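You operate a simulated robot arm through the tools that you are given. There is no shell and no other tool. Be economical: measure what you need, move in short steps, check, and stop when the job is done.

The job below is to be done with a simulated robot arm. You get a single attempt, and the scene is never put back.

Task
Gauge pad 29 and stand it in the blue slot for its reading.
Fine: knob to READ, back to OPEN before the pad comes out; leave the other pads.

Only the result counts: the job must be done as asked and must still hold three seconds after the hand-in. Knocking over, shifting, dropping, spilling or breaking anything else fails it.

Robot
A 7-joint arm with a two-finger parallel gripper, fixed in place. Base frame: the origin is at the foot of the arm, x ahead of it, y to its left, z up. Units: mm, rad, N and s.
Its first joint turns from -2.897 to 2.897 rad. Payload 4.4 kg.
The TCP is the grasp point between the finger pads, 23 mm short of the fingertips. In the tool frame z runs along the fingers and y along their closing line. The gripper opens to 94 mm. The fingers are 38 mm wide and 10 mm thick; the gripper's body (54 by 96 mm) begins 39 mm behind the TCP.
Orientation is that of the tool frame in the base frame, as a unit quaternion [x, y, z, w]. With the fingers straight down and closing along the base's y, the tool's x points along the base's -x, its y along +y and its z along -z.

Tools
- The arm moves only by the tool apply_moves. Its argument "steps" is a list of rows, each a list of 7 numbers: the shift along the base's x, y, z in mm, then the turn, a rotation vector about the base's x, y, z in rad, then the finger opening in mm, from 0 to 94. In form: [[x, y, z, ax, ay, az, fingers], ...]. A call has 1 to 8 rows; each row shifts and turns the commanded pose from where the row before left it. Each row takes 0.2 s and may step no farther than 50 mm and 0.15 rad from the row before; otherwise, or with a gripper value out of range, the whole call is refused. A pose out of reach is approached as far as the arm can. The call stops where the force on the tool passes 40 N (or 10 N more than at its start, if that is more) or the arm is blocked; 0.2 s more then pass. Each finger travels about 72 mm/s and halts on what it meets, pressing with about 35 N; the grip force reading is that of the motor and also rises with nothing between the fingers. The clock runs only during rows and for 0.2 s after the last one: add rows that do not move to give the fingers time. The reply holds the time, the measured pose of the TCP, the force on the tool along the base axes, the opening and the grip force, in the units named above and with some noise.
- Cameras (640 x 400 px; columns grow to the right, rows downward): "scene" is fixed at [400.5, 499.3, 1580.5]; the picture's right is [-0.87, -0.50, 0.00], its down [-0.32, 0.55, -0.77] and it looks along [0.38, -0.67, -0.64] (base axes); focal length 369 px, centre (320, 200). "wrist" rides on the gripper at [-39, 0, -44] in the tool frame; the picture's right is [0.00, -1.00, 0.00], its down [0.97, 0.00, -0.24] and it looks along [0.24, 0.00, 0.97] (tool axes); focal length 218 px, centre (320, 200). There is no depth. A picture from a camera that has moved, and an enlarged one, comes with that camera's place and axes in the base frame and with its lens.
- capture(camera): a new picture of that camera. The clock stands still meanwhile.
- enlarge(camera, box): a new picture of the part [left, top, right, bottom] of that camera's present view, enlarged. The clock stands still meanwhile.
- finish_job(): hands the job in; it is judged then, once.

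Go step by step. Nothing tells you positions but the pictures and the camera data: compare them with the known pose of the tool, close in by small moves and look again before you grip or let go. The budget is 120 turns and 84 pictures, counting those below and the enlarged ones. Unless the task says otherwise, let go and move clear before handing in, and close with one line.

The tools are called after "Emit:" as a command line: name --pt "numbers of a row" for each row, then --argument value for the rest, lists and objects as JSON in quotes. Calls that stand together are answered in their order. apply_moves: Moves the arm, as the interface text tells. Its arguments: {"type":"object","properties":{"steps":{"type":"array","items":{"type":"array","items":{"type":"number"}}}},"required":["steps"]} The other tools are called the same way: capture (camera) takes a picture; enlarge (camera, box) takes an enlarged picture of a part of a camera's view; finish_job () hands the job in.

At the start:

```text
t: 0.0
position: [593.2, -136.4, 1157.2]
ee_rot: [0.0, 1.0, 0.001, 0.0]
ft_force: [-1.2, -0.2, -1.0]
gripper_width: 94.0
finger_force: 0.1
```

scene: 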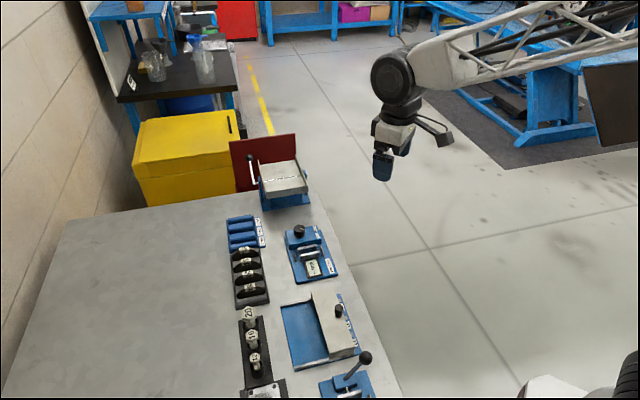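
wrist: 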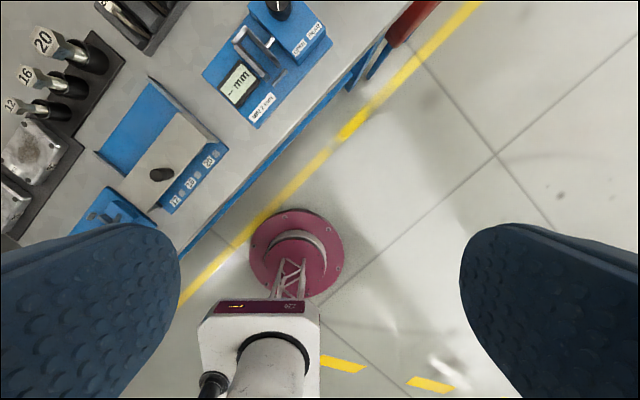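

I see a bench with a blue rack, a row of dark pads, a gauge with a knob, and other stations. I'll look closer at each before moving.

Emit:
enlarge --camera "scene" --box '[215, 205, 355, 310]'

Emit:
enlarge --camera "scene" --box '[220, 290, 400, 400]'

Emit:
enlarge --camera "scene" --box '[215, 125, 335, 215]'

```text
3.81 times, centred on (285, 258) of scene
camera zoom: at [400.5, 499.3, 1580.5], right [-0.87, -0.5, 0.0], down [-0.32, 0.55, -0.77], along [0.38, -0.67, -0.64], focal length 1407 px, centre (453, -19)
```

zoom: 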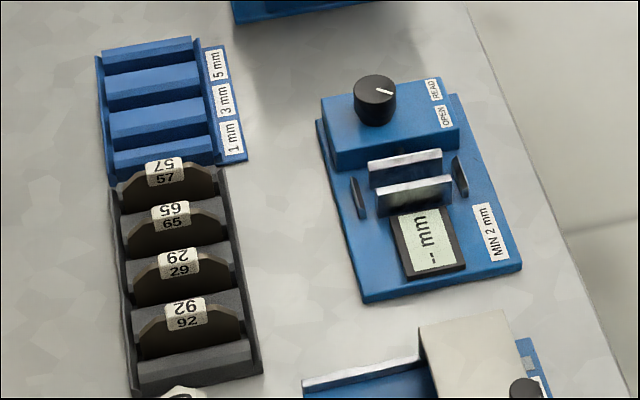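

```text
3.56 times, centred on (310, 345) of scene
camera zoom: at [400.5, 499.3, 1580.5], right [-0.87, -0.5, 0.0], down [-0.32, 0.55, -0.77], along [0.38, -0.67, -0.64], focal length 1313 px, centre (356, -316)
```

zoom: 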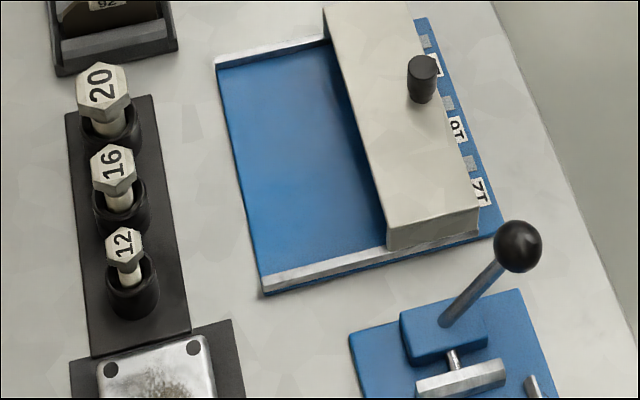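

```text
4.44 times, centred on (275, 170) of scene
camera zoom: at [400.5, 499.3, 1580.5], right [-0.87, -0.5, 0.0], down [-0.32, 0.55, -0.77], along [0.38, -0.67, -0.64], focal length 1642 px, centre (520, 333)
```

zoom: 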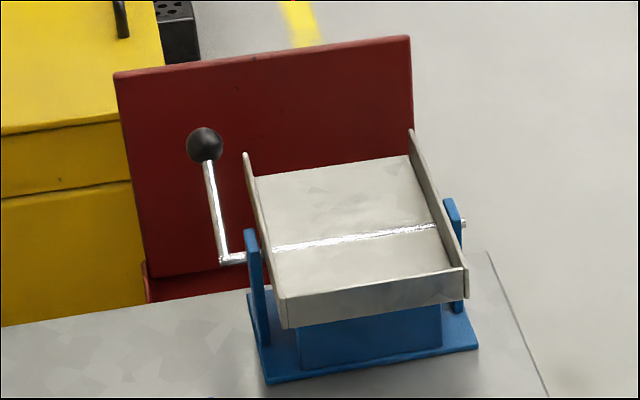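

Pad 29 appears near (820, 98) and the gauge near (760, -60), with the bench rotated to the base axes. I'll move the wrist camera over them for a better view.

Emit:
apply_moves --pt "37 27 -6 0 0 0 94" --pt "37 27 -6 0 0 0 94" --pt "37 27 -6 0 0 0 94" --pt "37 27 -6 0 0 0 94" --pt "37 27 -6 0 0 0 94" --pt "37 27 -6 0 0 0 94" --pt "0 0 0 0 0 0 94"

Emit:
capture --camera "wrist"

```text
t: 1.6
position: [817.0, 26.4, 1122.9]
ee_rot: [0.001, 1.0, 0.0, 0.0]
ft_force: [0.1, -0.3, -0.3]
gripper_width: 94.1
finger_force: 0.1
```

```text
78 pictures are left
camera wrist: at [855.1, 25.9, 1167.6], right [0.0, -1.0, 0.0], down [-0.97, 0.0, 0.24], along [-0.24, 0.0, -0.97], focal length 218 px, centre (320, 200)
```

wrist: 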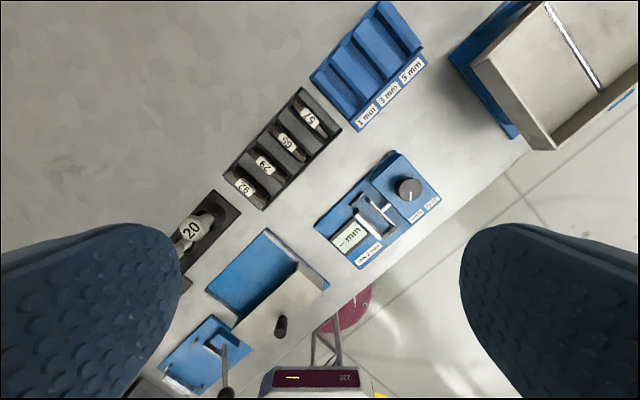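

Emit:
enlarge --camera "wrist" --box '[215, 75, 345, 215]'

Emit:
enlarge --camera "wrist" --box '[300, 135, 450, 275]'

Emit:
enlarge --camera "wrist" --box '[300, 0, 440, 140]'

```text
2.86 times, centred on (280, 145) of wrist
camera zoom: at [855.1, 25.9, 1167.6], right [0.0, -1.0, 0.0], down [-0.97, 0.0, 0.24], along [-0.24, 0.0, -0.97], focal length 624 px, centre (434, 357)
```

zoom: 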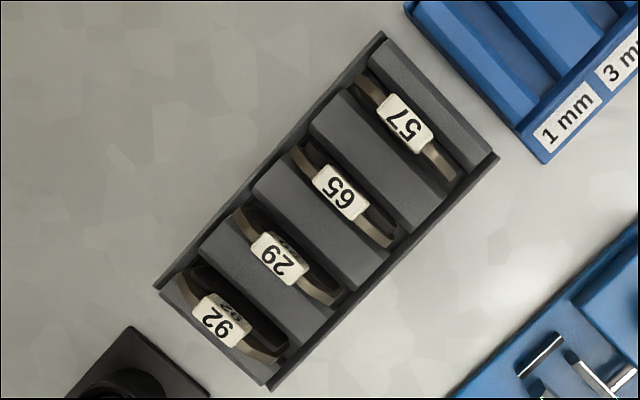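

```text
2.86 times, centred on (375, 205) of wrist
camera zoom: at [855.1, 25.9, 1167.6], right [0.0, -1.0, 0.0], down [-0.97, 0.0, 0.24], along [-0.24, 0.0, -0.97], focal length 624 px, centre (163, 186)
```

zoom: 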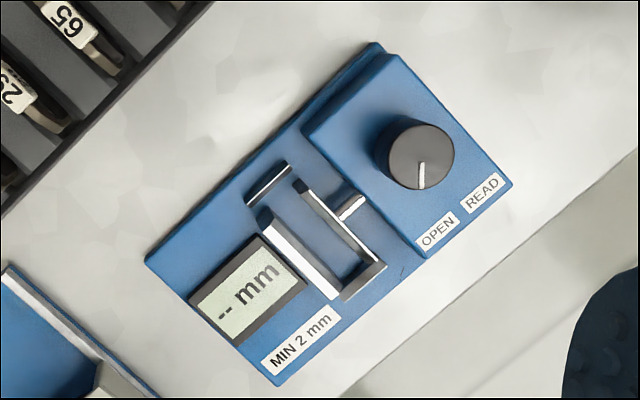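

```text
2.86 times, centred on (370, 70) of wrist
camera zoom: at [855.1, 25.9, 1167.6], right [0.0, -1.0, 0.0], down [-0.97, 0.0, 0.24], along [-0.24, 0.0, -0.97], focal length 624 px, centre (177, 571)
```

zoom: 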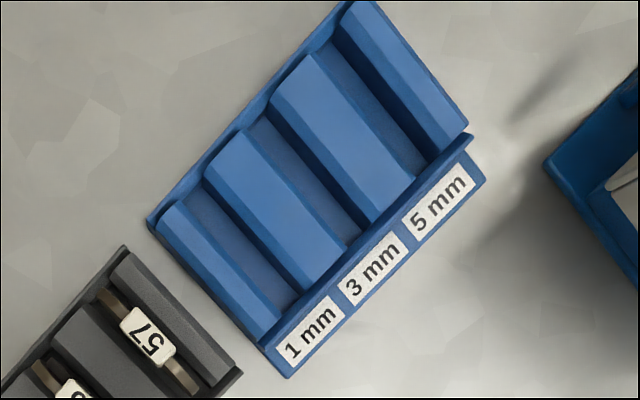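

Pad 29 is the second from the near end; its top is at about (831, 95, 887), and pads' long axes run along (+x,+y). I'll turn the tool 45° so the fingers close across the pad thickness, and come above it to look.

Emit:
apply_moves --pt "2.3 11.5 -20 0 0 0.1309 94" --pt "2.3 11.5 -20 0 0 0.1309 94" --pt "2.3 11.5 -20 0 0 0.1309 94" --pt "2.3 11.5 -20 0 0 0.1309 94" --pt "2.3 11.5 -20 0 0 0.1309 94" --pt "2.3 11.5 -20 0 0 0.1309 94" --pt "0 0 0 0 0 0 94"

Emit:
capture --camera "wrist"

Emit:
enlarge --camera "wrist" --box '[180, 100, 460, 275]'

```text
t: 3.2
position: [829.7, 94.1, 1002.4]
ee_rot: [-0.384, 0.924, 0.0, -0.001]
ft_force: [-0.2, -0.2, 0.7]
gripper_width: 93.9
finger_force: 0.1
```

```text
74 pictures are left
camera wrist: at [856.4, 121.3, 1047.3], right [0.71, -0.71, 0.0], down [-0.69, -0.69, 0.24], along [-0.17, -0.17, -0.97], focal length 218 px, centre (320, 200)
```

wrist: 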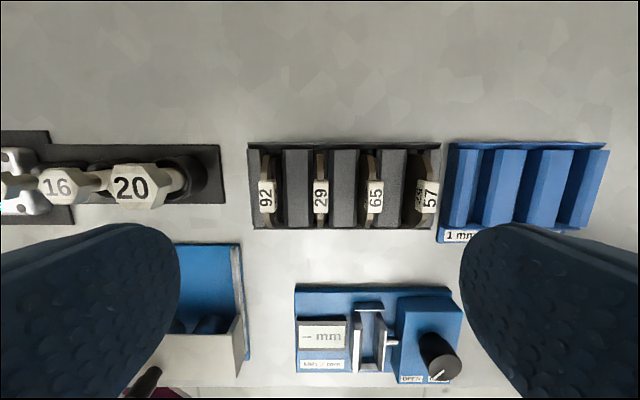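

```text
2.29 times, centred on (320, 188) of wrist
camera zoom: at [856.4, 121.3, 1047.3], right [0.71, -0.71, 0.0], down [-0.69, -0.69, 0.24], along [-0.17, -0.17, -0.97], focal length 499 px, centre (320, 229)
```

zoom: 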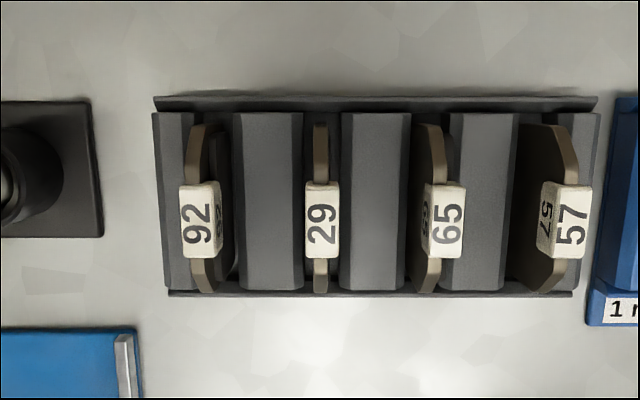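

The tool is aligned with the rack and pad 29 is directly beneath. I'll look closely at the gauge and the blue rack from here before gripping.

Emit:
enlarge --camera "wrist" --box '[285, 275, 475, 395]'

Emit:
enlarge --camera "wrist" --box '[430, 130, 620, 250]'

Emit:
enlarge --camera "scene" --box '[280, 220, 344, 284]'

```text
3.33 times, centred on (380, 335) of wrist
camera zoom: at [856.4, 121.3, 1047.3], right [0.71, -0.71, 0.0], down [-0.69, -0.69, 0.24], along [-0.17, -0.17, -0.97], focal length 728 px, centre (120, -250)
```

zoom: 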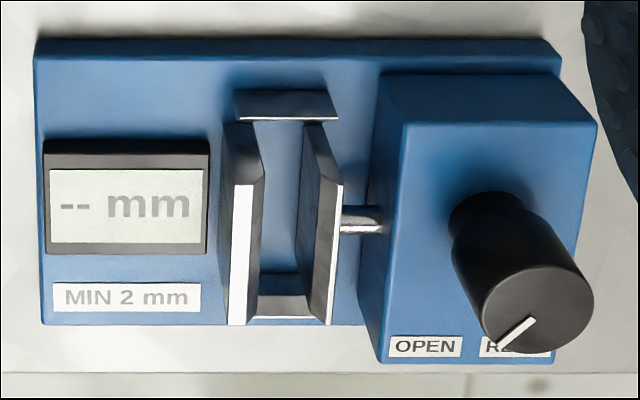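

```text
3.33 times, centred on (525, 190) of wrist
camera zoom: at [856.4, 121.3, 1047.3], right [0.71, -0.71, 0.0], down [-0.69, -0.69, 0.24], along [-0.17, -0.17, -0.97], focal length 728 px, centre (-363, 233)
```

zoom: 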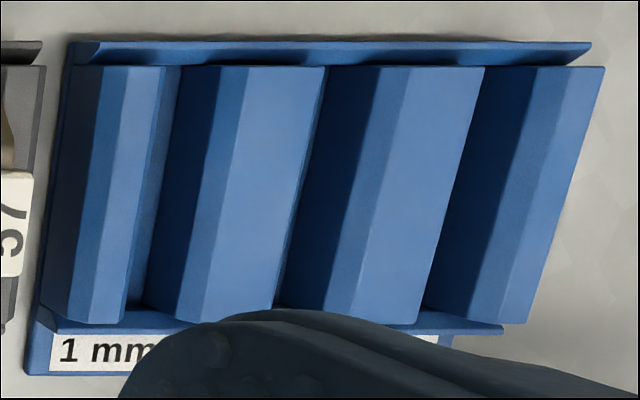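

```text
6.25 times, centred on (312, 252) of scene
camera zoom: at [400.5, 499.3, 1580.5], right [-0.87, -0.5, 0.0], down [-0.32, 0.55, -0.77], along [0.38, -0.67, -0.64], focal length 2308 px, centre (370, -125)
```

zoom: 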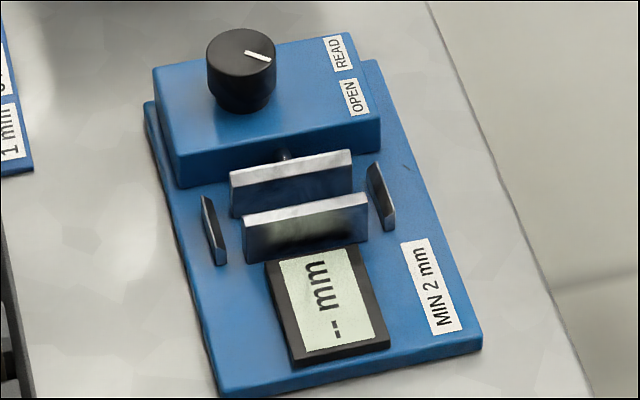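

The gauge jaws open along the same direction as the rack, gap near (755, -50). I'll move over the gauge to measure it vertically from above.

Emit:
apply_moves --pt "-19.4 -34.8 -4.5 0 0 0 94" --pt "-19.4 -34.8 -4.5 0 0 0 94" --pt "-19.4 -34.8 -4.5 0 0 0 94" --pt "-19.4 -34.8 -4.5 0 0 0 94" --pt "-19.4 -34.8 -4.5 0 0 0 94" --pt "0 0 0 0 0 0 94"

Emit:
capture --camera "wrist"

Emit:
enlarge --camera "wrist" --box '[200, 60, 440, 210]'

```text
t: 4.6
position: [731.5, -80.8, 978.6]
ee_rot: [-0.383, 0.924, 0.0, 0.0]
ft_force: [-0.4, 0.5, -0.6]
gripper_width: 94.4
finger_force: 0.0
```

```text
69 pictures are left
camera wrist: at [759.1, -54.2, 1024.5], right [0.71, -0.71, 0.0], down [-0.69, -0.69, 0.24], along [-0.17, -0.17, -0.97], focal length 218 px, centre (320, 200)
```

wrist: 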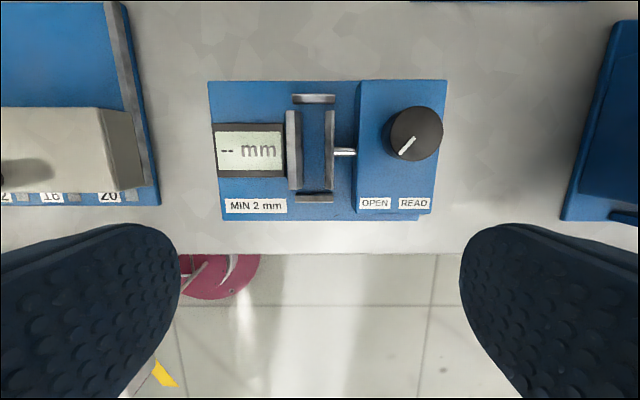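

```text
2.67 times, centred on (320, 135) of wrist
camera zoom: at [759.1, -54.2, 1024.5], right [0.71, -0.71, 0.0], down [-0.69, -0.69, 0.24], along [-0.17, -0.17, -0.97], focal length 582 px, centre (320, 373)
```

zoom: 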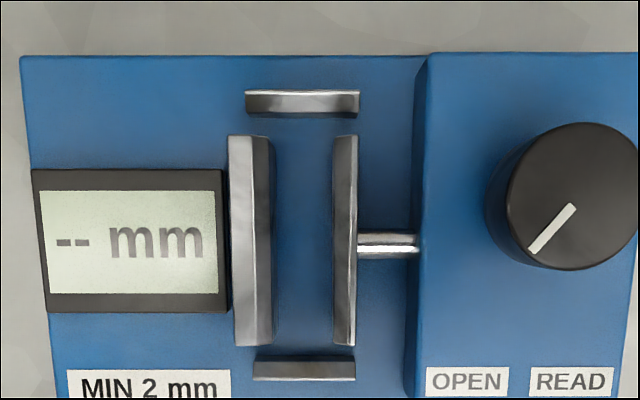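

Gauge: jaw gap s≈561–579, stops 67 mm apart, centred near (753, -53); knob axis near (802, -88). Now I'll return above pad 29 with the fingers partly open and check the alignment.

Emit:
apply_moves --pt "19.8 35.1 0 0 0 0 94" --pt "19.8 35.1 0 0 0 0 70" --pt "19.8 35.1 0 0 0 0 50" --pt "19.8 35.1 0 0 0 0 36" --pt "19.7 34.9 0 0 0 0 36" --pt "0 0 -38 0 0 0 36" --pt "0 0 0 0 0 0 36"

Emit:
capture --camera "wrist"

Emit:
enlarge --camera "scene" --box '[205, 205, 305, 305]'

```text
t: 6.2
position: [831.0, 95.0, 942.1]
ee_rot: [-0.383, 0.924, 0.0, 0.001]
ft_force: [-0.2, -0.1, 0.5]
gripper_width: 36.3
finger_force: 0.1
```

```text
67 pictures are left
camera wrist: at [858.7, 121.3, 986.8], right [0.71, -0.71, 0.0], down [-0.69, -0.69, 0.24], along [-0.17, -0.17, -0.97], focal length 218 px, centre (320, 200)
```

wrist: 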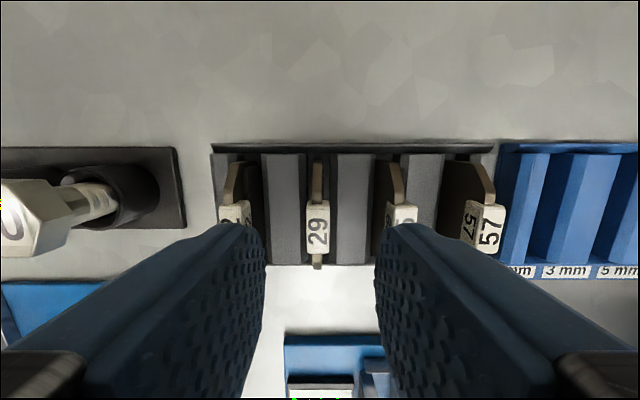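

```text
4.00 times, centred on (255, 255) of scene
camera zoom: at [400.5, 499.3, 1580.5], right [-0.87, -0.5, 0.0], down [-0.32, 0.55, -0.77], along [0.38, -0.67, -0.64], focal length 1478 px, centre (580, -20)
```

zoom: 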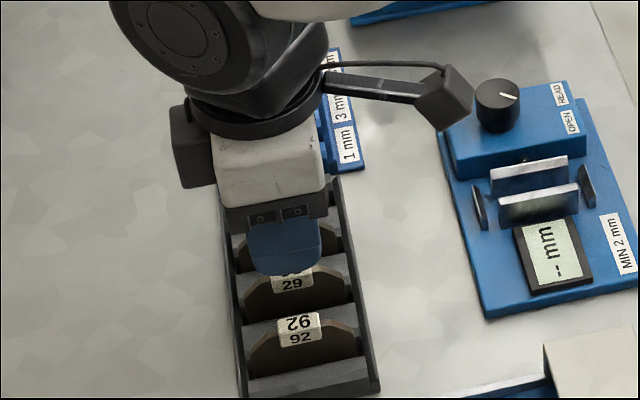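

The pad is centred between the fingers. I'll descend to about z=897 and close gently.

Emit:
apply_moves --pt "0 0 -25 0 0 0 36" --pt "0 0 -20 0 0 0 36" --pt "0 0 0 0 0 0 36"

Emit:
enlarge --camera "scene" --box '[205, 225, 305, 305]'

Emit:
capture --camera "wrist"

```text
t: 7.0
position: [830.1, 95.1, 897.0]
ee_rot: [-0.382, 0.924, 0.0, 0.0]
ft_force: [-0.8, 0.9, 0.1]
gripper_width: 36.2
finger_force: 0.1
```

```text
5.00 times, centred on (255, 265) of scene
camera zoom: at [400.5, 499.3, 1580.5], right [-0.87, -0.5, 0.0], down [-0.32, 0.55, -0.77], along [0.38, -0.67, -0.64], focal length 1847 px, centre (645, -125)
```

zoom: 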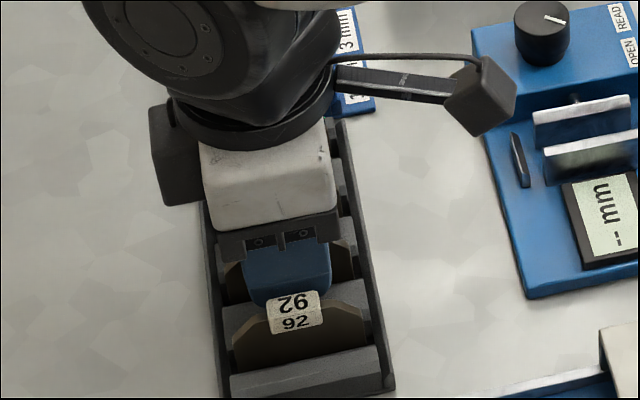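

```text
64 pictures are left
camera wrist: at [858.7, 122.1, 941.7], right [0.71, -0.71, 0.0], down [-0.69, -0.69, 0.24], along [-0.17, -0.17, -0.97], focal length 218 px, centre (320, 200)
```

wrist: 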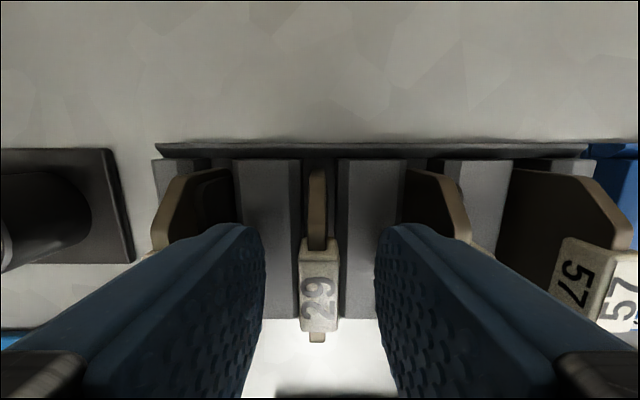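

Fingers straddle pad 29 with no contact elsewhere. Closing and lifting slightly.

Emit:
apply_moves --pt "0 0 0 0 0 0 20" --pt "0 0 0 0 0 0 8" --pt "0 0 0 0 0 0 2" --pt "0 0 0 0 0 0 2"

Emit:
capture --camera "wrist"

```text
t: 8.0
position: [830.8, 95.6, 897.3]
ee_rot: [-0.383, 0.924, 0.0, 0.0]
ft_force: [-0.1, -0.2, 0.8]
gripper_width: 9.7
finger_force: 34.5
```

```text
63 pictures are left
camera wrist: at [858.6, 122.0, 941.7], right [0.71, -0.71, 0.0], down [-0.69, -0.69, 0.24], along [-0.17, -0.17, -0.97], focal length 218 px, centre (320, 200)
```

wrist: 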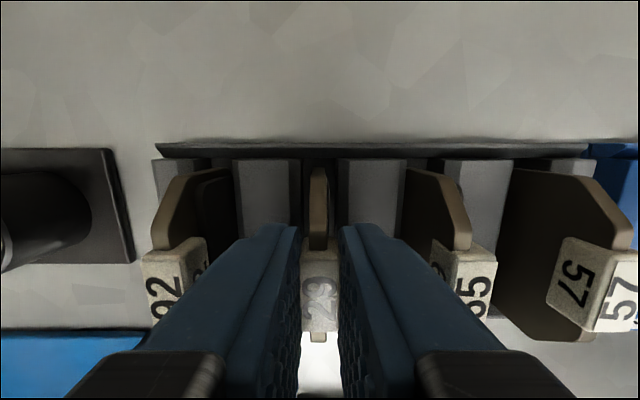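

Grip holds on 9.7 mm. Lifting straight up.

Emit:
apply_moves --pt "0 0 10 0 0 0 2" --pt "0 0 15 0 0 0 2" --pt "0 0 30 0 0 0 2" --pt "0 0 40 0 0 0 2" --pt "0 0 0 0 0 0 2"

Emit:
capture --camera "wrist"

Emit:
enlarge --camera "scene" --box '[195, 180, 305, 300]'

```text
t: 9.2
position: [830.7, 95.2, 992.8]
ee_rot: [-0.382, 0.924, 0.0, 0.0]
ft_force: [0.4, 0.7, -0.5]
gripper_width: 10.1
finger_force: 34.8
```

```text
62 pictures are left
camera wrist: at [858.5, 122.3, 1038.5], right [0.71, -0.71, 0.0], down [-0.69, -0.69, 0.24], along [-0.17, -0.17, -0.97], focal length 218 px, centre (320, 200)
```

wrist: 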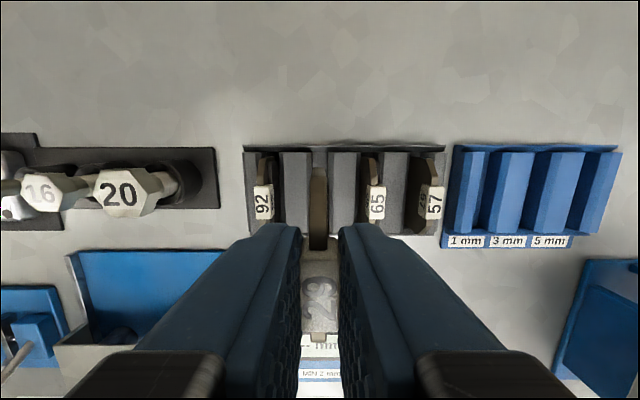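

```text
3.33 times, centred on (250, 240) of scene
camera zoom: at [400.5, 499.3, 1580.5], right [-0.87, -0.5, 0.0], down [-0.32, 0.55, -0.77], along [0.38, -0.67, -0.64], focal length 1231 px, centre (553, 67)
```

zoom: 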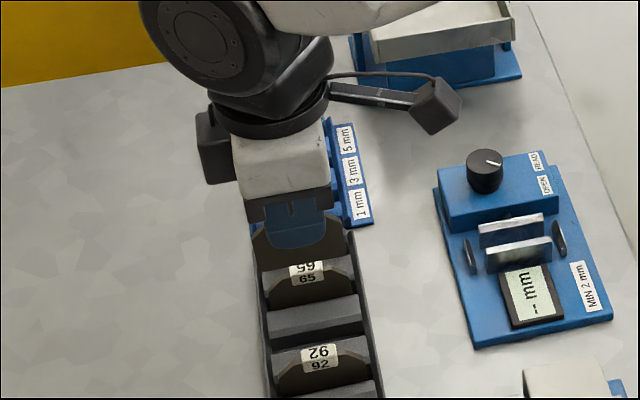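

Pad 29 is free and held straight. Moving over the gauge's jaw gap at height, then part-way down.

Emit:
apply_moves --pt "-19.5 -37.15 0 0 0 0 2" --pt "-19.5 -37.15 0 0 0 0 2" --pt "-19.5 -37.15 0 0 0 0 2" --pt "-19.5 -37.15 0 0 0 0 2" --pt "0 0 -25 0 0 0 2" --pt "0 0 -25 0 0 0 2" --pt "0 0 0 0 0 0 2"

Emit:
capture --camera "wrist"

Emit:
enlarge --camera "wrist" --box '[220, 100, 420, 240]'

Emit:
enlarge --camera "scene" --box '[270, 200, 360, 290]'

```text
t: 10.8
position: [752.1, -53.8, 941.8]
ee_rot: [-0.383, 0.924, 0.0, 0.0]
ft_force: [0.1, 0.5, -0.3]
gripper_width: 10.0
finger_force: 35.0
```

```text
60 pictures are left
camera wrist: at [780.9, -27.1, 987.1], right [0.71, -0.71, 0.0], down [-0.69, -0.69, 0.24], along [-0.17, -0.17, -0.97], focal length 218 px, centre (320, 200)
```

wrist: 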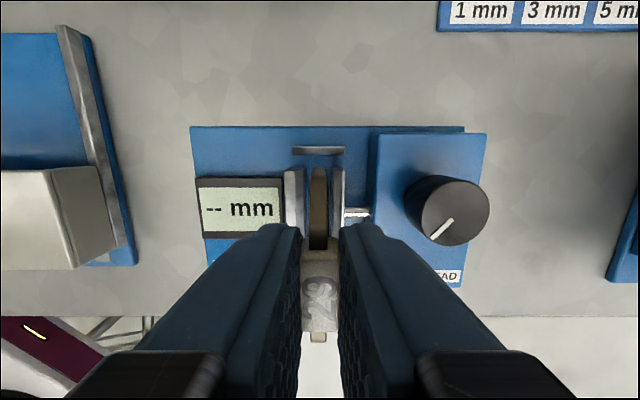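

```text
2.86 times, centred on (320, 170) of wrist
camera zoom: at [780.9, -27.1, 987.1], right [0.71, -0.71, 0.0], down [-0.69, -0.69, 0.24], along [-0.17, -0.17, -0.97], focal length 624 px, centre (320, 286)
```

zoom: 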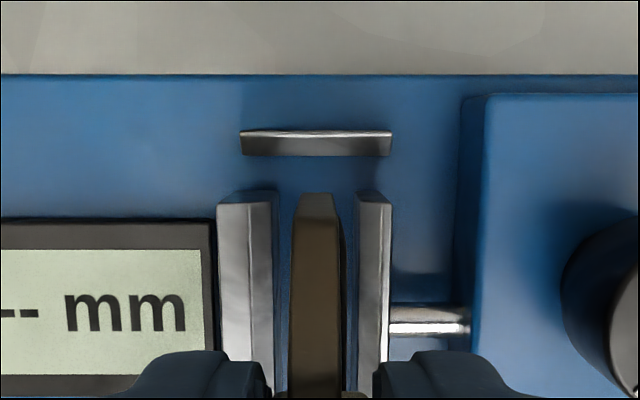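

```text
4.44 times, centred on (315, 245) of scene
camera zoom: at [400.5, 499.3, 1580.5], right [-0.87, -0.5, 0.0], down [-0.32, 0.55, -0.77], along [0.38, -0.67, -0.64], focal length 1642 px, centre (342, 0)
```

zoom: 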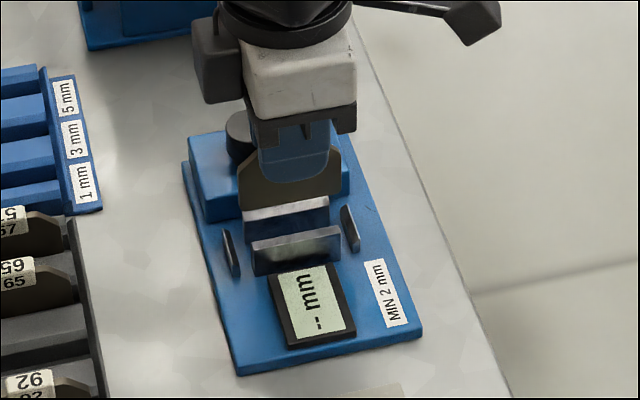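

The pad is over the gap with about 3 mm end clearance; I'll shift 1.3 mm toward the fixed jaw and lower in.

Emit:
apply_moves --pt "-0.9 0.9 0 0 0 0 2" --pt "0 0 -10 0 0 0 2" --pt "0 0 -8 0 0 0 2" --pt "0 0 -6 0 0 0 2" --pt "0 0 -6 0 0 0 2"

Emit:
enlarge --camera "wrist" --box '[220, 100, 420, 240]'

Emit:
enlarge --camera "scene" --box '[270, 200, 360, 290]'

```text
t: 12.0
position: [752.0, -54.0, 911.2]
ee_rot: [-0.382, 0.924, 0.0, 0.001]
ft_force: [0.4, -0.5, -1.9]
gripper_width: 10.3
finger_force: 35.4
```

```text
2.86 times, centred on (320, 170) of wrist
camera zoom: at [780.2, -25.6, 957.4], right [0.71, -0.71, 0.0], down [-0.69, -0.69, 0.24], along [-0.17, -0.17, -0.97], focal length 624 px, centre (320, 286)
```

zoom: 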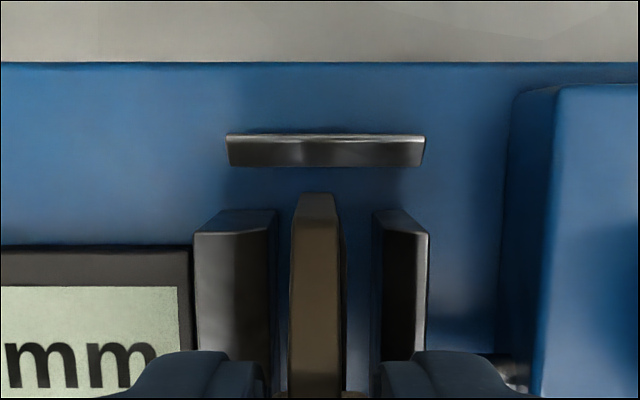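

```text
4.44 times, centred on (315, 245) of scene
camera zoom: at [400.5, 499.3, 1580.5], right [-0.87, -0.5, 0.0], down [-0.32, 0.55, -0.77], along [0.38, -0.67, -0.64], focal length 1642 px, centre (342, 0)
```

zoom: 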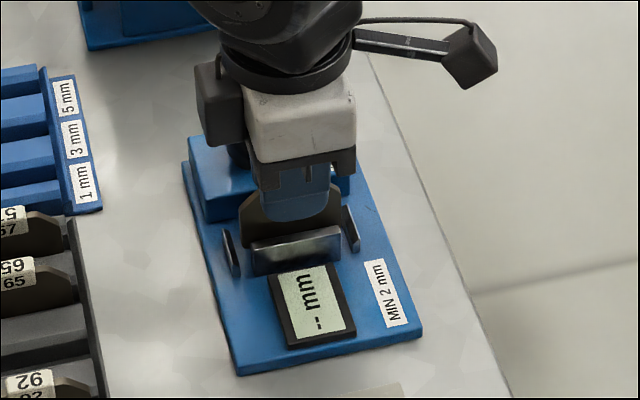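

Pad is inside the jaws, clear on both sides. Lowering in small steps until light contact.

Emit:
apply_moves --pt "0 0 -3 0 0 0 2" --pt "0 0 -3 0 0 0 2" --pt "0 0 -2 0 0 0 2" --pt "0 0 -1 0 0 0 2"

```text
t: 13.0
position: [751.3, -52.5, 903.9]
ee_rot: [-0.383, 0.924, 0.0, 0.0]
ft_force: [-0.4, 0.3, -1.1]
gripper_width: 10.0
finger_force: 35.1
```

Emit:
apply_moves --pt "0 0 -1 0 0 0 2" --pt "0 0 -1 0 0 0 2" --pt "0 0 0 0 0 0 2"

Emit:
enlarge --camera "scene" --box '[285, 210, 345, 270]'

```text
t: 13.8
position: [752.2, -52.4, 902.7]
ee_rot: [-0.383, 0.924, 0.0, 0.001]
ft_force: [-7.0, -1.1, 29.3]
gripper_width: 10.3
finger_force: 34.8
```

```text
6.67 times, centred on (315, 240) of scene
camera zoom: at [400.5, 499.3, 1580.5], right [-0.87, -0.5, 0.0], down [-0.32, 0.55, -0.77], along [0.38, -0.67, -0.64], focal length 2462 px, centre (353, -67)
```

zoom: 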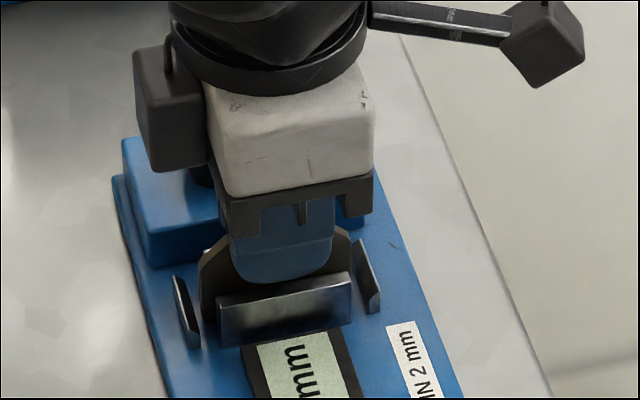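

Emit:
enlarge --camera "wrist" --box '[220, 100, 420, 240]'

```text
2.86 times, centred on (320, 170) of wrist
camera zoom: at [780.5, -25.6, 947.7], right [0.71, -0.71, 0.0], down [-0.69, -0.69, 0.24], along [-0.17, -0.17, -0.97], focal length 624 px, centre (320, 286)
```

zoom: 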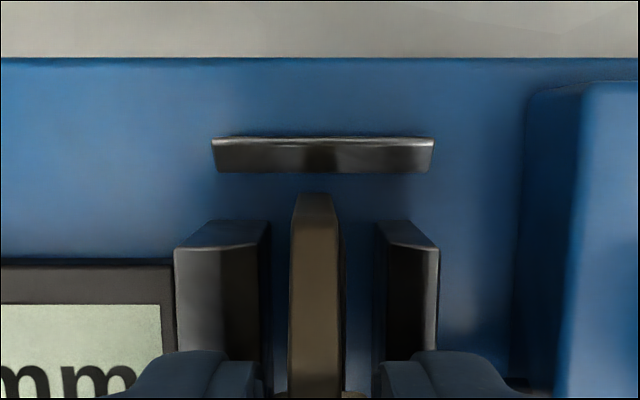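

The pad stands on the gauge floor, clear of the stops. Easing off the pressure and opening slightly.

Emit:
apply_moves --pt "0 0 0.8 0 0 0 2" --pt "0 0 0 0 0 0 2" --pt "0 0 0 0 0 0 12" --pt "0 0 0 0 0 0 16" --pt "0 0 0 0 0 0 20" --pt "0 0 0 0 0 0 20"

Emit:
capture --camera "wrist"

```text
t: 15.2
position: [751.9, -52.2, 901.5]
ee_rot: [-0.382, 0.924, 0.0, 0.0]
ft_force: [-0.3, 0.4, -0.3]
gripper_width: 20.0
finger_force: 0.2
```

```text
53 pictures are left
camera wrist: at [779.8, -25.4, 946.5], right [0.71, -0.71, 0.0], down [-0.69, -0.69, 0.24], along [-0.17, -0.17, -0.97], focal length 218 px, centre (320, 200)
```

wrist: 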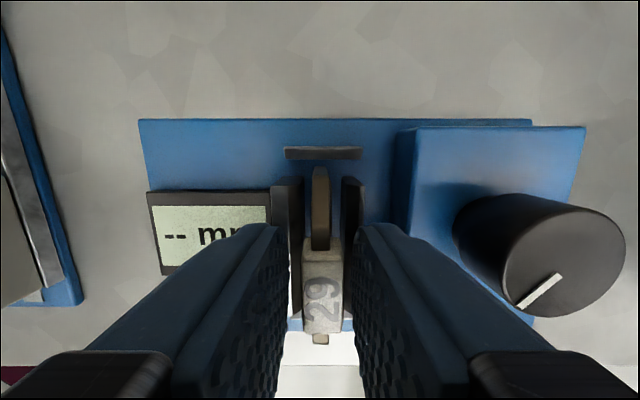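

Pad 29 stands free in the gauge. Lifting straight up, then moving above the knob to look.

Emit:
apply_moves --pt "0 0 15 0 0 0 20" --pt "0 0 30 0 0 0 20" --pt "0 0 40 0 0 0 30" --pt "24.2 -16.7 0 0 0 0 45" --pt "24.2 -16.7 0 0 0 0 55" --pt "0 0 0 0 0 0 55"

Emit:
capture --camera "wrist"

Emit:
enlarge --camera "scene" --box '[280, 210, 350, 280]'

```text
t: 16.6
position: [799.7, -85.2, 986.8]
ee_rot: [-0.383, 0.924, 0.001, 0.0]
ft_force: [-0.2, 0.4, 0.3]
gripper_width: 54.8
finger_force: 0.1
```

```text
52 pictures are left
camera wrist: at [827.9, -58.8, 1031.5], right [0.71, -0.71, 0.0], down [-0.69, -0.69, 0.24], along [-0.17, -0.17, -0.97], focal length 218 px, centre (320, 200)
```

wrist: 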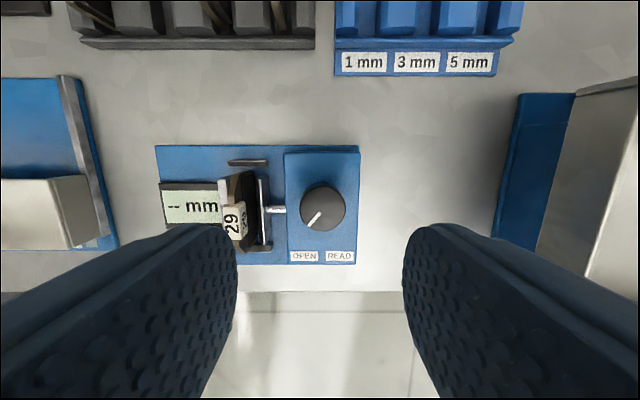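

```text
5.71 times, centred on (315, 245) of scene
camera zoom: at [400.5, 499.3, 1580.5], right [-0.87, -0.5, 0.0], down [-0.32, 0.55, -0.77], along [0.38, -0.67, -0.64], focal length 2111 px, centre (349, -57)
```

zoom: 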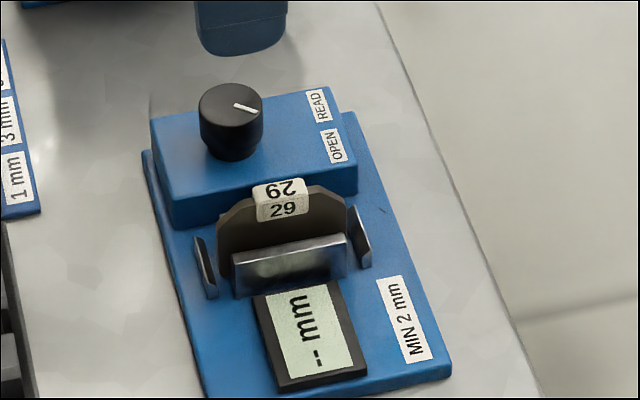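

Pad 29 stands upright in the jaws. The knob is almost directly below (centre near s 628, q 506); I'll correct and descend around it.

Emit:
apply_moves --pt "2.5 -1.3 0 0 0 0 55" --pt "0 0 -30 0 0 0 55" --pt "0 0 -25 0 0 0 55" --pt "0 0 -15 0 0 0 55" --pt "0 0 0 0 0 0 55"

Emit:
capture --camera "wrist"

Emit:
enlarge --camera "scene" --box '[270, 195, 350, 275]'

```text
t: 17.8
position: [802.7, -87.9, 918.1]
ee_rot: [-0.383, 0.924, 0.0, 0.0]
ft_force: [-0.4, 0.3, -0.4]
gripper_width: 55.0
finger_force: 0.1
```

```text
50 pictures are left
camera wrist: at [830.1, -59.9, 961.7], right [0.71, -0.71, 0.0], down [-0.69, -0.69, 0.24], along [-0.17, -0.17, -0.97], focal length 218 px, centre (320, 200)
```

wrist: 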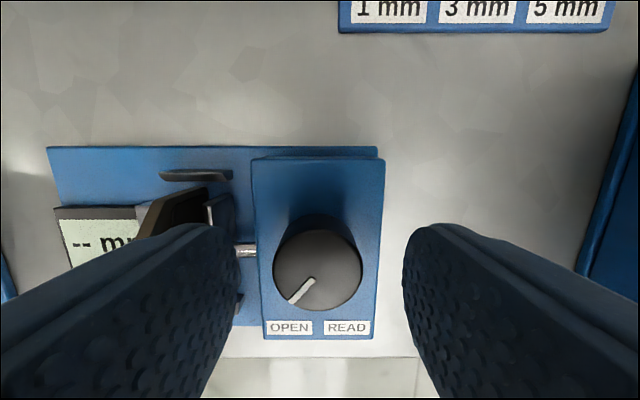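

```text
5.00 times, centred on (310, 235) of scene
camera zoom: at [400.5, 499.3, 1580.5], right [-0.87, -0.5, 0.0], down [-0.32, 0.55, -0.77], along [0.38, -0.67, -0.64], focal length 1847 px, centre (370, 25)
```

zoom: 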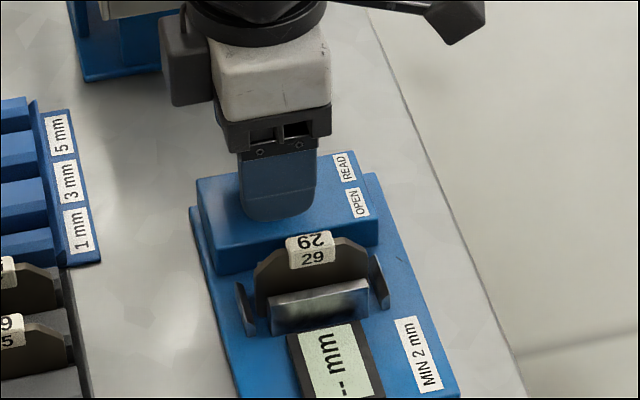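

Knob is centred between the fingers. Lowering to grip height and closing on it.

Emit:
apply_moves --pt "-0.1 1.1 -6 0 0 0 55" --pt "0 0 -5 0 0 0 55" --pt "0 0 0 0 0 0 45" --pt "0 0 0 0 0 0 34" --pt "0 0 0 0 0 0 26" --pt "0 0 0 0 0 0 22" --pt "0 0 0 0 0 0 22"

Emit:
capture --camera "wrist"

```text
t: 19.4
position: [802.3, -84.4, 905.5]
ee_rot: [-0.383, 0.924, 0.0, -0.001]
ft_force: [-5.9, 5.2, 1.0]
gripper_width: 29.6
finger_force: 44.8
```

```text
48 pictures are left
camera wrist: at [830.3, -58.7, 950.5], right [0.71, -0.71, 0.0], down [-0.69, -0.69, 0.24], along [-0.17, -0.17, -0.97], focal length 218 px, centre (320, 200)
```

wrist: 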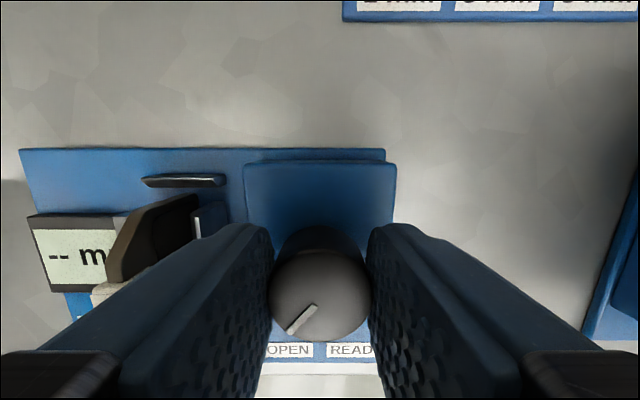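

Knob gripped (29.6 mm). Turning it counter-clockwise (toward READ) in small steps.

Emit:
apply_moves --pt "-0.6 0.6 0 0 0 0.1 22" --pt "0 0 0 0 0 0.13 22" --pt "0 0 0 0 0 0.13 22" --pt "0 0 0 0 0 0.13 22" --pt "0 0 0 0 0 0 22"

Emit:
capture --camera "wrist"

Emit:
enlarge --camera "scene" --box '[270, 195, 350, 275]'

```text
t: 20.6
position: [801.4, -84.4, 905.2]
ee_rot: [-0.596, 0.803, -0.001, 0.0]
ft_force: [-14.4, 0.1, -1.1]
gripper_width: 29.6
finger_force: 45.3
```

```text
47 pictures are left
camera wrist: at [813.3, -48.5, 950.5], right [0.96, -0.29, 0.0], down [-0.28, -0.93, 0.24], along [-0.07, -0.23, -0.97], focal length 218 px, centre (320, 200)
```

wrist: 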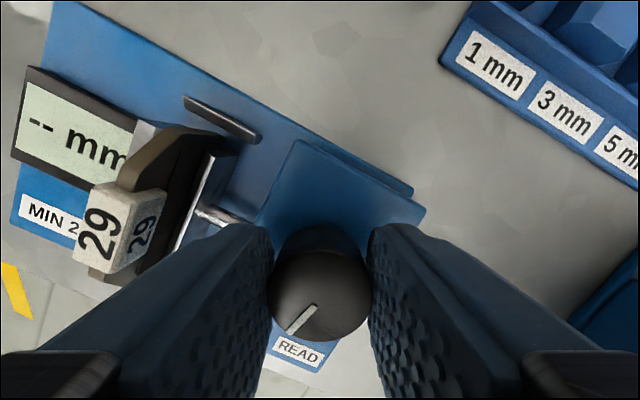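

```text
5.00 times, centred on (310, 235) of scene
camera zoom: at [400.5, 499.3, 1580.5], right [-0.87, -0.5, 0.0], down [-0.32, 0.55, -0.77], along [0.38, -0.67, -0.64], focal length 1847 px, centre (370, 25)
```

zoom: 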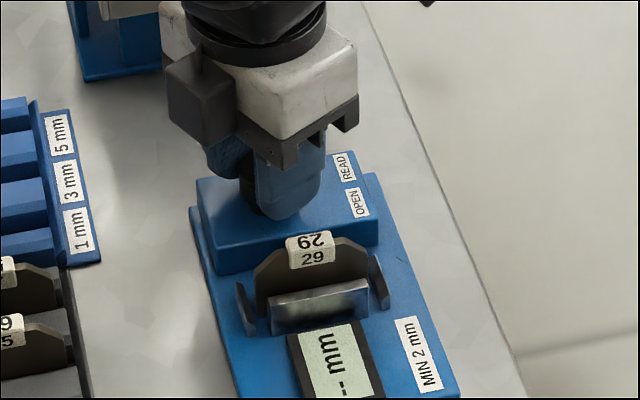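

The knob follows. I'll relieve the side force and keep turning.

Emit:
apply_moves --pt "-1.0 0 0 0 0 0.13 22" --pt "0 0 0 0 0 0.13 22" --pt "0 0 0 0 0 0.13 22" --pt "0 0 0 0 0 0 22"

Emit:
capture --camera "wrist"

Emit:
enlarge --camera "scene" --box '[270, 195, 350, 275]'

```text
t: 21.6
position: [801.8, -85.6, 906.0]
ee_rot: [0.74, -0.672, 0.001, 0.001]
ft_force: [-12.6, 5.7, 1.0]
gripper_width: 29.6
finger_force: 44.2
```

```text
45 pictures are left
camera wrist: at [797.5, -46.9, 950.5], right [1.0, 0.1, 0.0], down [0.09, -0.97, 0.24], along [0.02, -0.24, -0.97], focal length 218 px, centre (320, 200)
```

wrist: 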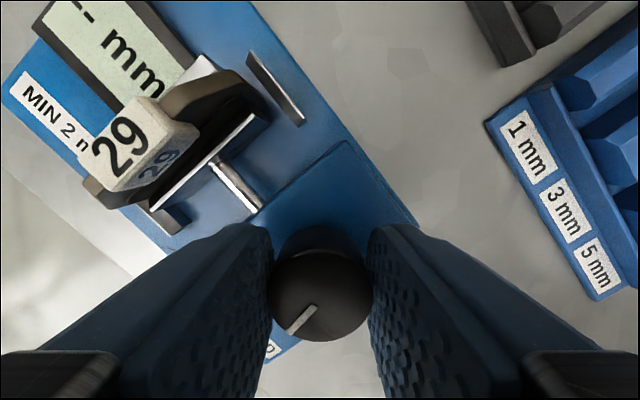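

```text
5.00 times, centred on (310, 235) of scene
camera zoom: at [400.5, 499.3, 1580.5], right [-0.87, -0.5, 0.0], down [-0.32, 0.55, -0.77], along [0.38, -0.67, -0.64], focal length 1847 px, centre (370, 25)
```

zoom: 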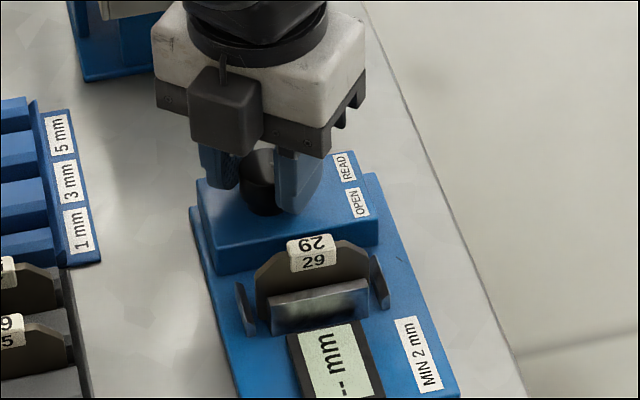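

The jaw is advancing with the knob. Continuing to turn.

Emit:
apply_moves --pt "-1.2 0.3 0 0 0 0.13 22" --pt "0 0 0 0 0 0.13 22" --pt "0 0 0 0 0 0.13 22" --pt "0 0 0 0 0 0 22"

Emit:
capture --camera "wrist"

Emit:
enlarge --camera "scene" --box '[270, 195, 350, 275]'

```text
t: 22.6
position: [800.5, -84.8, 905.2]
ee_rot: [0.857, -0.516, -0.001, 0.001]
ft_force: [2.4, -5.0, -4.2]
gripper_width: 29.5
finger_force: 44.7
```

```text
43 pictures are left
camera wrist: at [782.3, -51.5, 950.5], right [0.88, 0.47, 0.0], down [0.45, -0.86, 0.24], along [0.11, -0.21, -0.97], focal length 218 px, centre (320, 200)
```

wrist: 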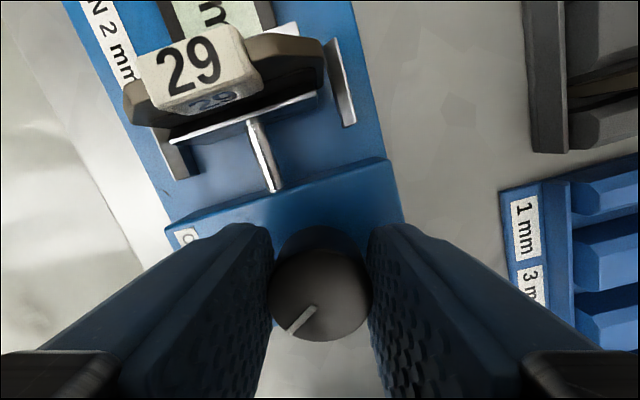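

```text
5.00 times, centred on (310, 235) of scene
camera zoom: at [400.5, 499.3, 1580.5], right [-0.87, -0.5, 0.0], down [-0.32, 0.55, -0.77], along [0.38, -0.67, -0.64], focal length 1847 px, centre (370, 25)
```

zoom: 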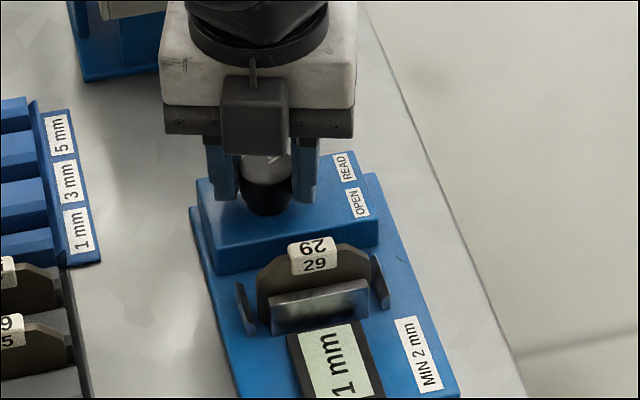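

The display now shows "1 mm". I'll turn slightly further to be sure the knob is fully at READ and confirm the reading.

Emit:
apply_moves --pt "0 0 0 0 0 0.08 22" --pt "0 0 0 0 0 0.06 22" --pt "0 0 0 0 0 0 22"

Emit:
enlarge --camera "scene" --box '[285, 230, 345, 280]'

Emit:
capture --camera "wrist"

```text
t: 23.4
position: [799.9, -84.8, 906.2]
ee_rot: [0.89, -0.455, 0.001, -0.001]
ft_force: [3.9, -12.2, -7.5]
gripper_width: 29.7
finger_force: 44.7
```

```text
8.00 times, centred on (315, 255) of scene
camera zoom: at [400.5, 499.3, 1580.5], right [-0.87, -0.5, 0.0], down [-0.32, 0.55, -0.77], along [0.38, -0.67, -0.64], focal length 2955 px, centre (360, -240)
```

zoom: 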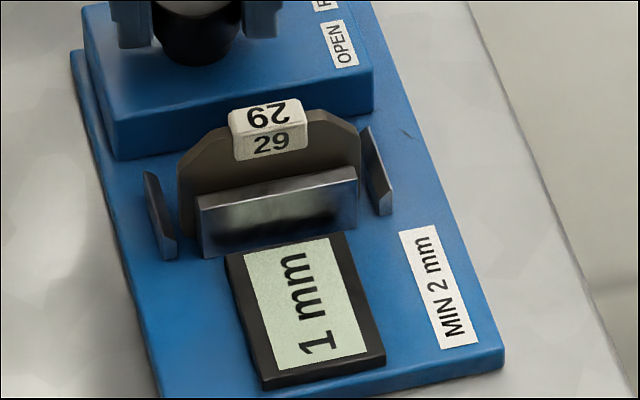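

```text
40 pictures are left
camera wrist: at [777.4, -54.4, 950.6], right [0.81, 0.59, 0.0], down [0.57, -0.79, 0.24], along [0.14, -0.19, -0.97], focal length 218 px, centre (320, 200)
```

wrist: 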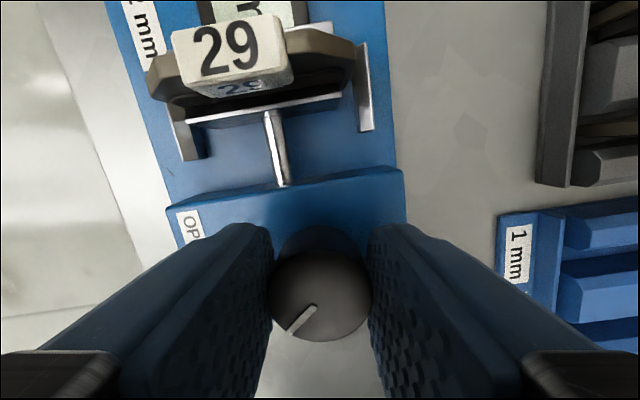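

The reading is a steady 1 mm, so the 1 mm slot is the target. Now turning the knob back to OPEN.

Emit:
apply_moves --pt "0 0 0 0 0 -0.13 22" --pt "0 0 0 0 0 -0.13 22" --pt "0 0 0 0 0 -0.13 22" --pt "0 0 0 0 0 -0.13 22" --pt "0.5 0 0 0 0 -0.13 22" --pt "0.5 0 0 0 0 -0.13 22" --pt "0 0 0 0 0 0 22"

Emit:
apply_moves --pt "0 0 0 0 0 -0.13 22" --pt "0 0 0 0 0 -0.13 22" --pt "0 0 0 0 0 -0.13 22" --pt "0 0 0 0 0 -0.13 22" --pt "0 0 0 0 0 -0.1 22" --pt "0 0 0 0 0 0 22"

Emit:
capture --camera "wrist"

Emit:
enlarge --camera "scene" --box '[270, 195, 350, 275]'

```text
t: 25.0
position: [801.6, -84.4, 904.8]
ee_rot: [-0.65, 0.76, 0.0, 0.0]
ft_force: [24.9, -8.2, -14.3]
gripper_width: 29.4
finger_force: 44.6
```

```text
t: 25.7
position: [802.2, -84.4, 905.0]
ee_rot: [-0.535, 0.845, 0.0, 0.001]
ft_force: [10.8, -3.4, -8.0]
gripper_width: 29.4
finger_force: 45.2
stopped in row 3: the force on the tool passed its limit (the readings are from after the stop); the commanded pose is now the measured one
```

```text
39 pictures are left
camera wrist: at [818.8, -50.5, 950.6], right [0.9, -0.43, 0.0], down [-0.42, -0.88, 0.24], along [-0.1, -0.22, -0.97], focal length 218 px, centre (320, 200)
```

wrist: 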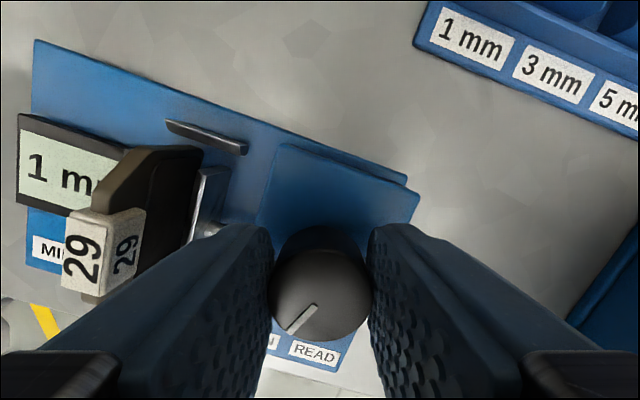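

```text
5.00 times, centred on (310, 235) of scene
camera zoom: at [400.5, 499.3, 1580.5], right [-0.87, -0.5, 0.0], down [-0.32, 0.55, -0.77], along [0.38, -0.67, -0.64], focal length 1847 px, centre (370, 25)
```

zoom: 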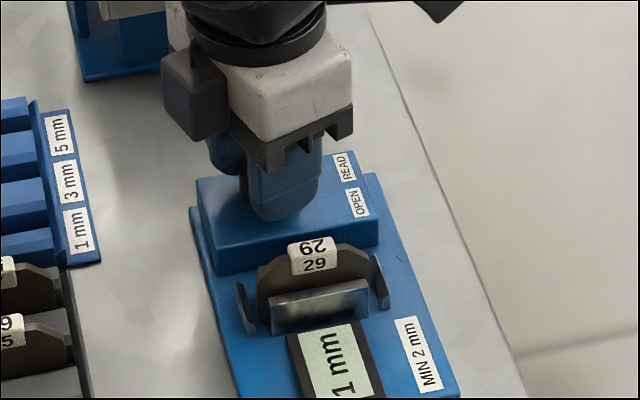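

The side force tripped part-way; I'm about 20° short of OPEN. I'll relieve the side load and finish the turn gently.

Emit:
apply_moves --pt "0.8 -0.3 0 0 0 0 22" --pt "0 0 0 0 0 -0.08 22" --pt "0.2 -0.1 0 0 0 -0.08 22" --pt "0 0 0 0 0 0 22"

```text
t: 26.7
position: [802.4, -85.7, 905.6]
ee_rot: [-0.465, 0.885, 0.001, 0.001]
ft_force: [-6.9, 1.9, 0.1]
gripper_width: 29.4
finger_force: 45.2
```

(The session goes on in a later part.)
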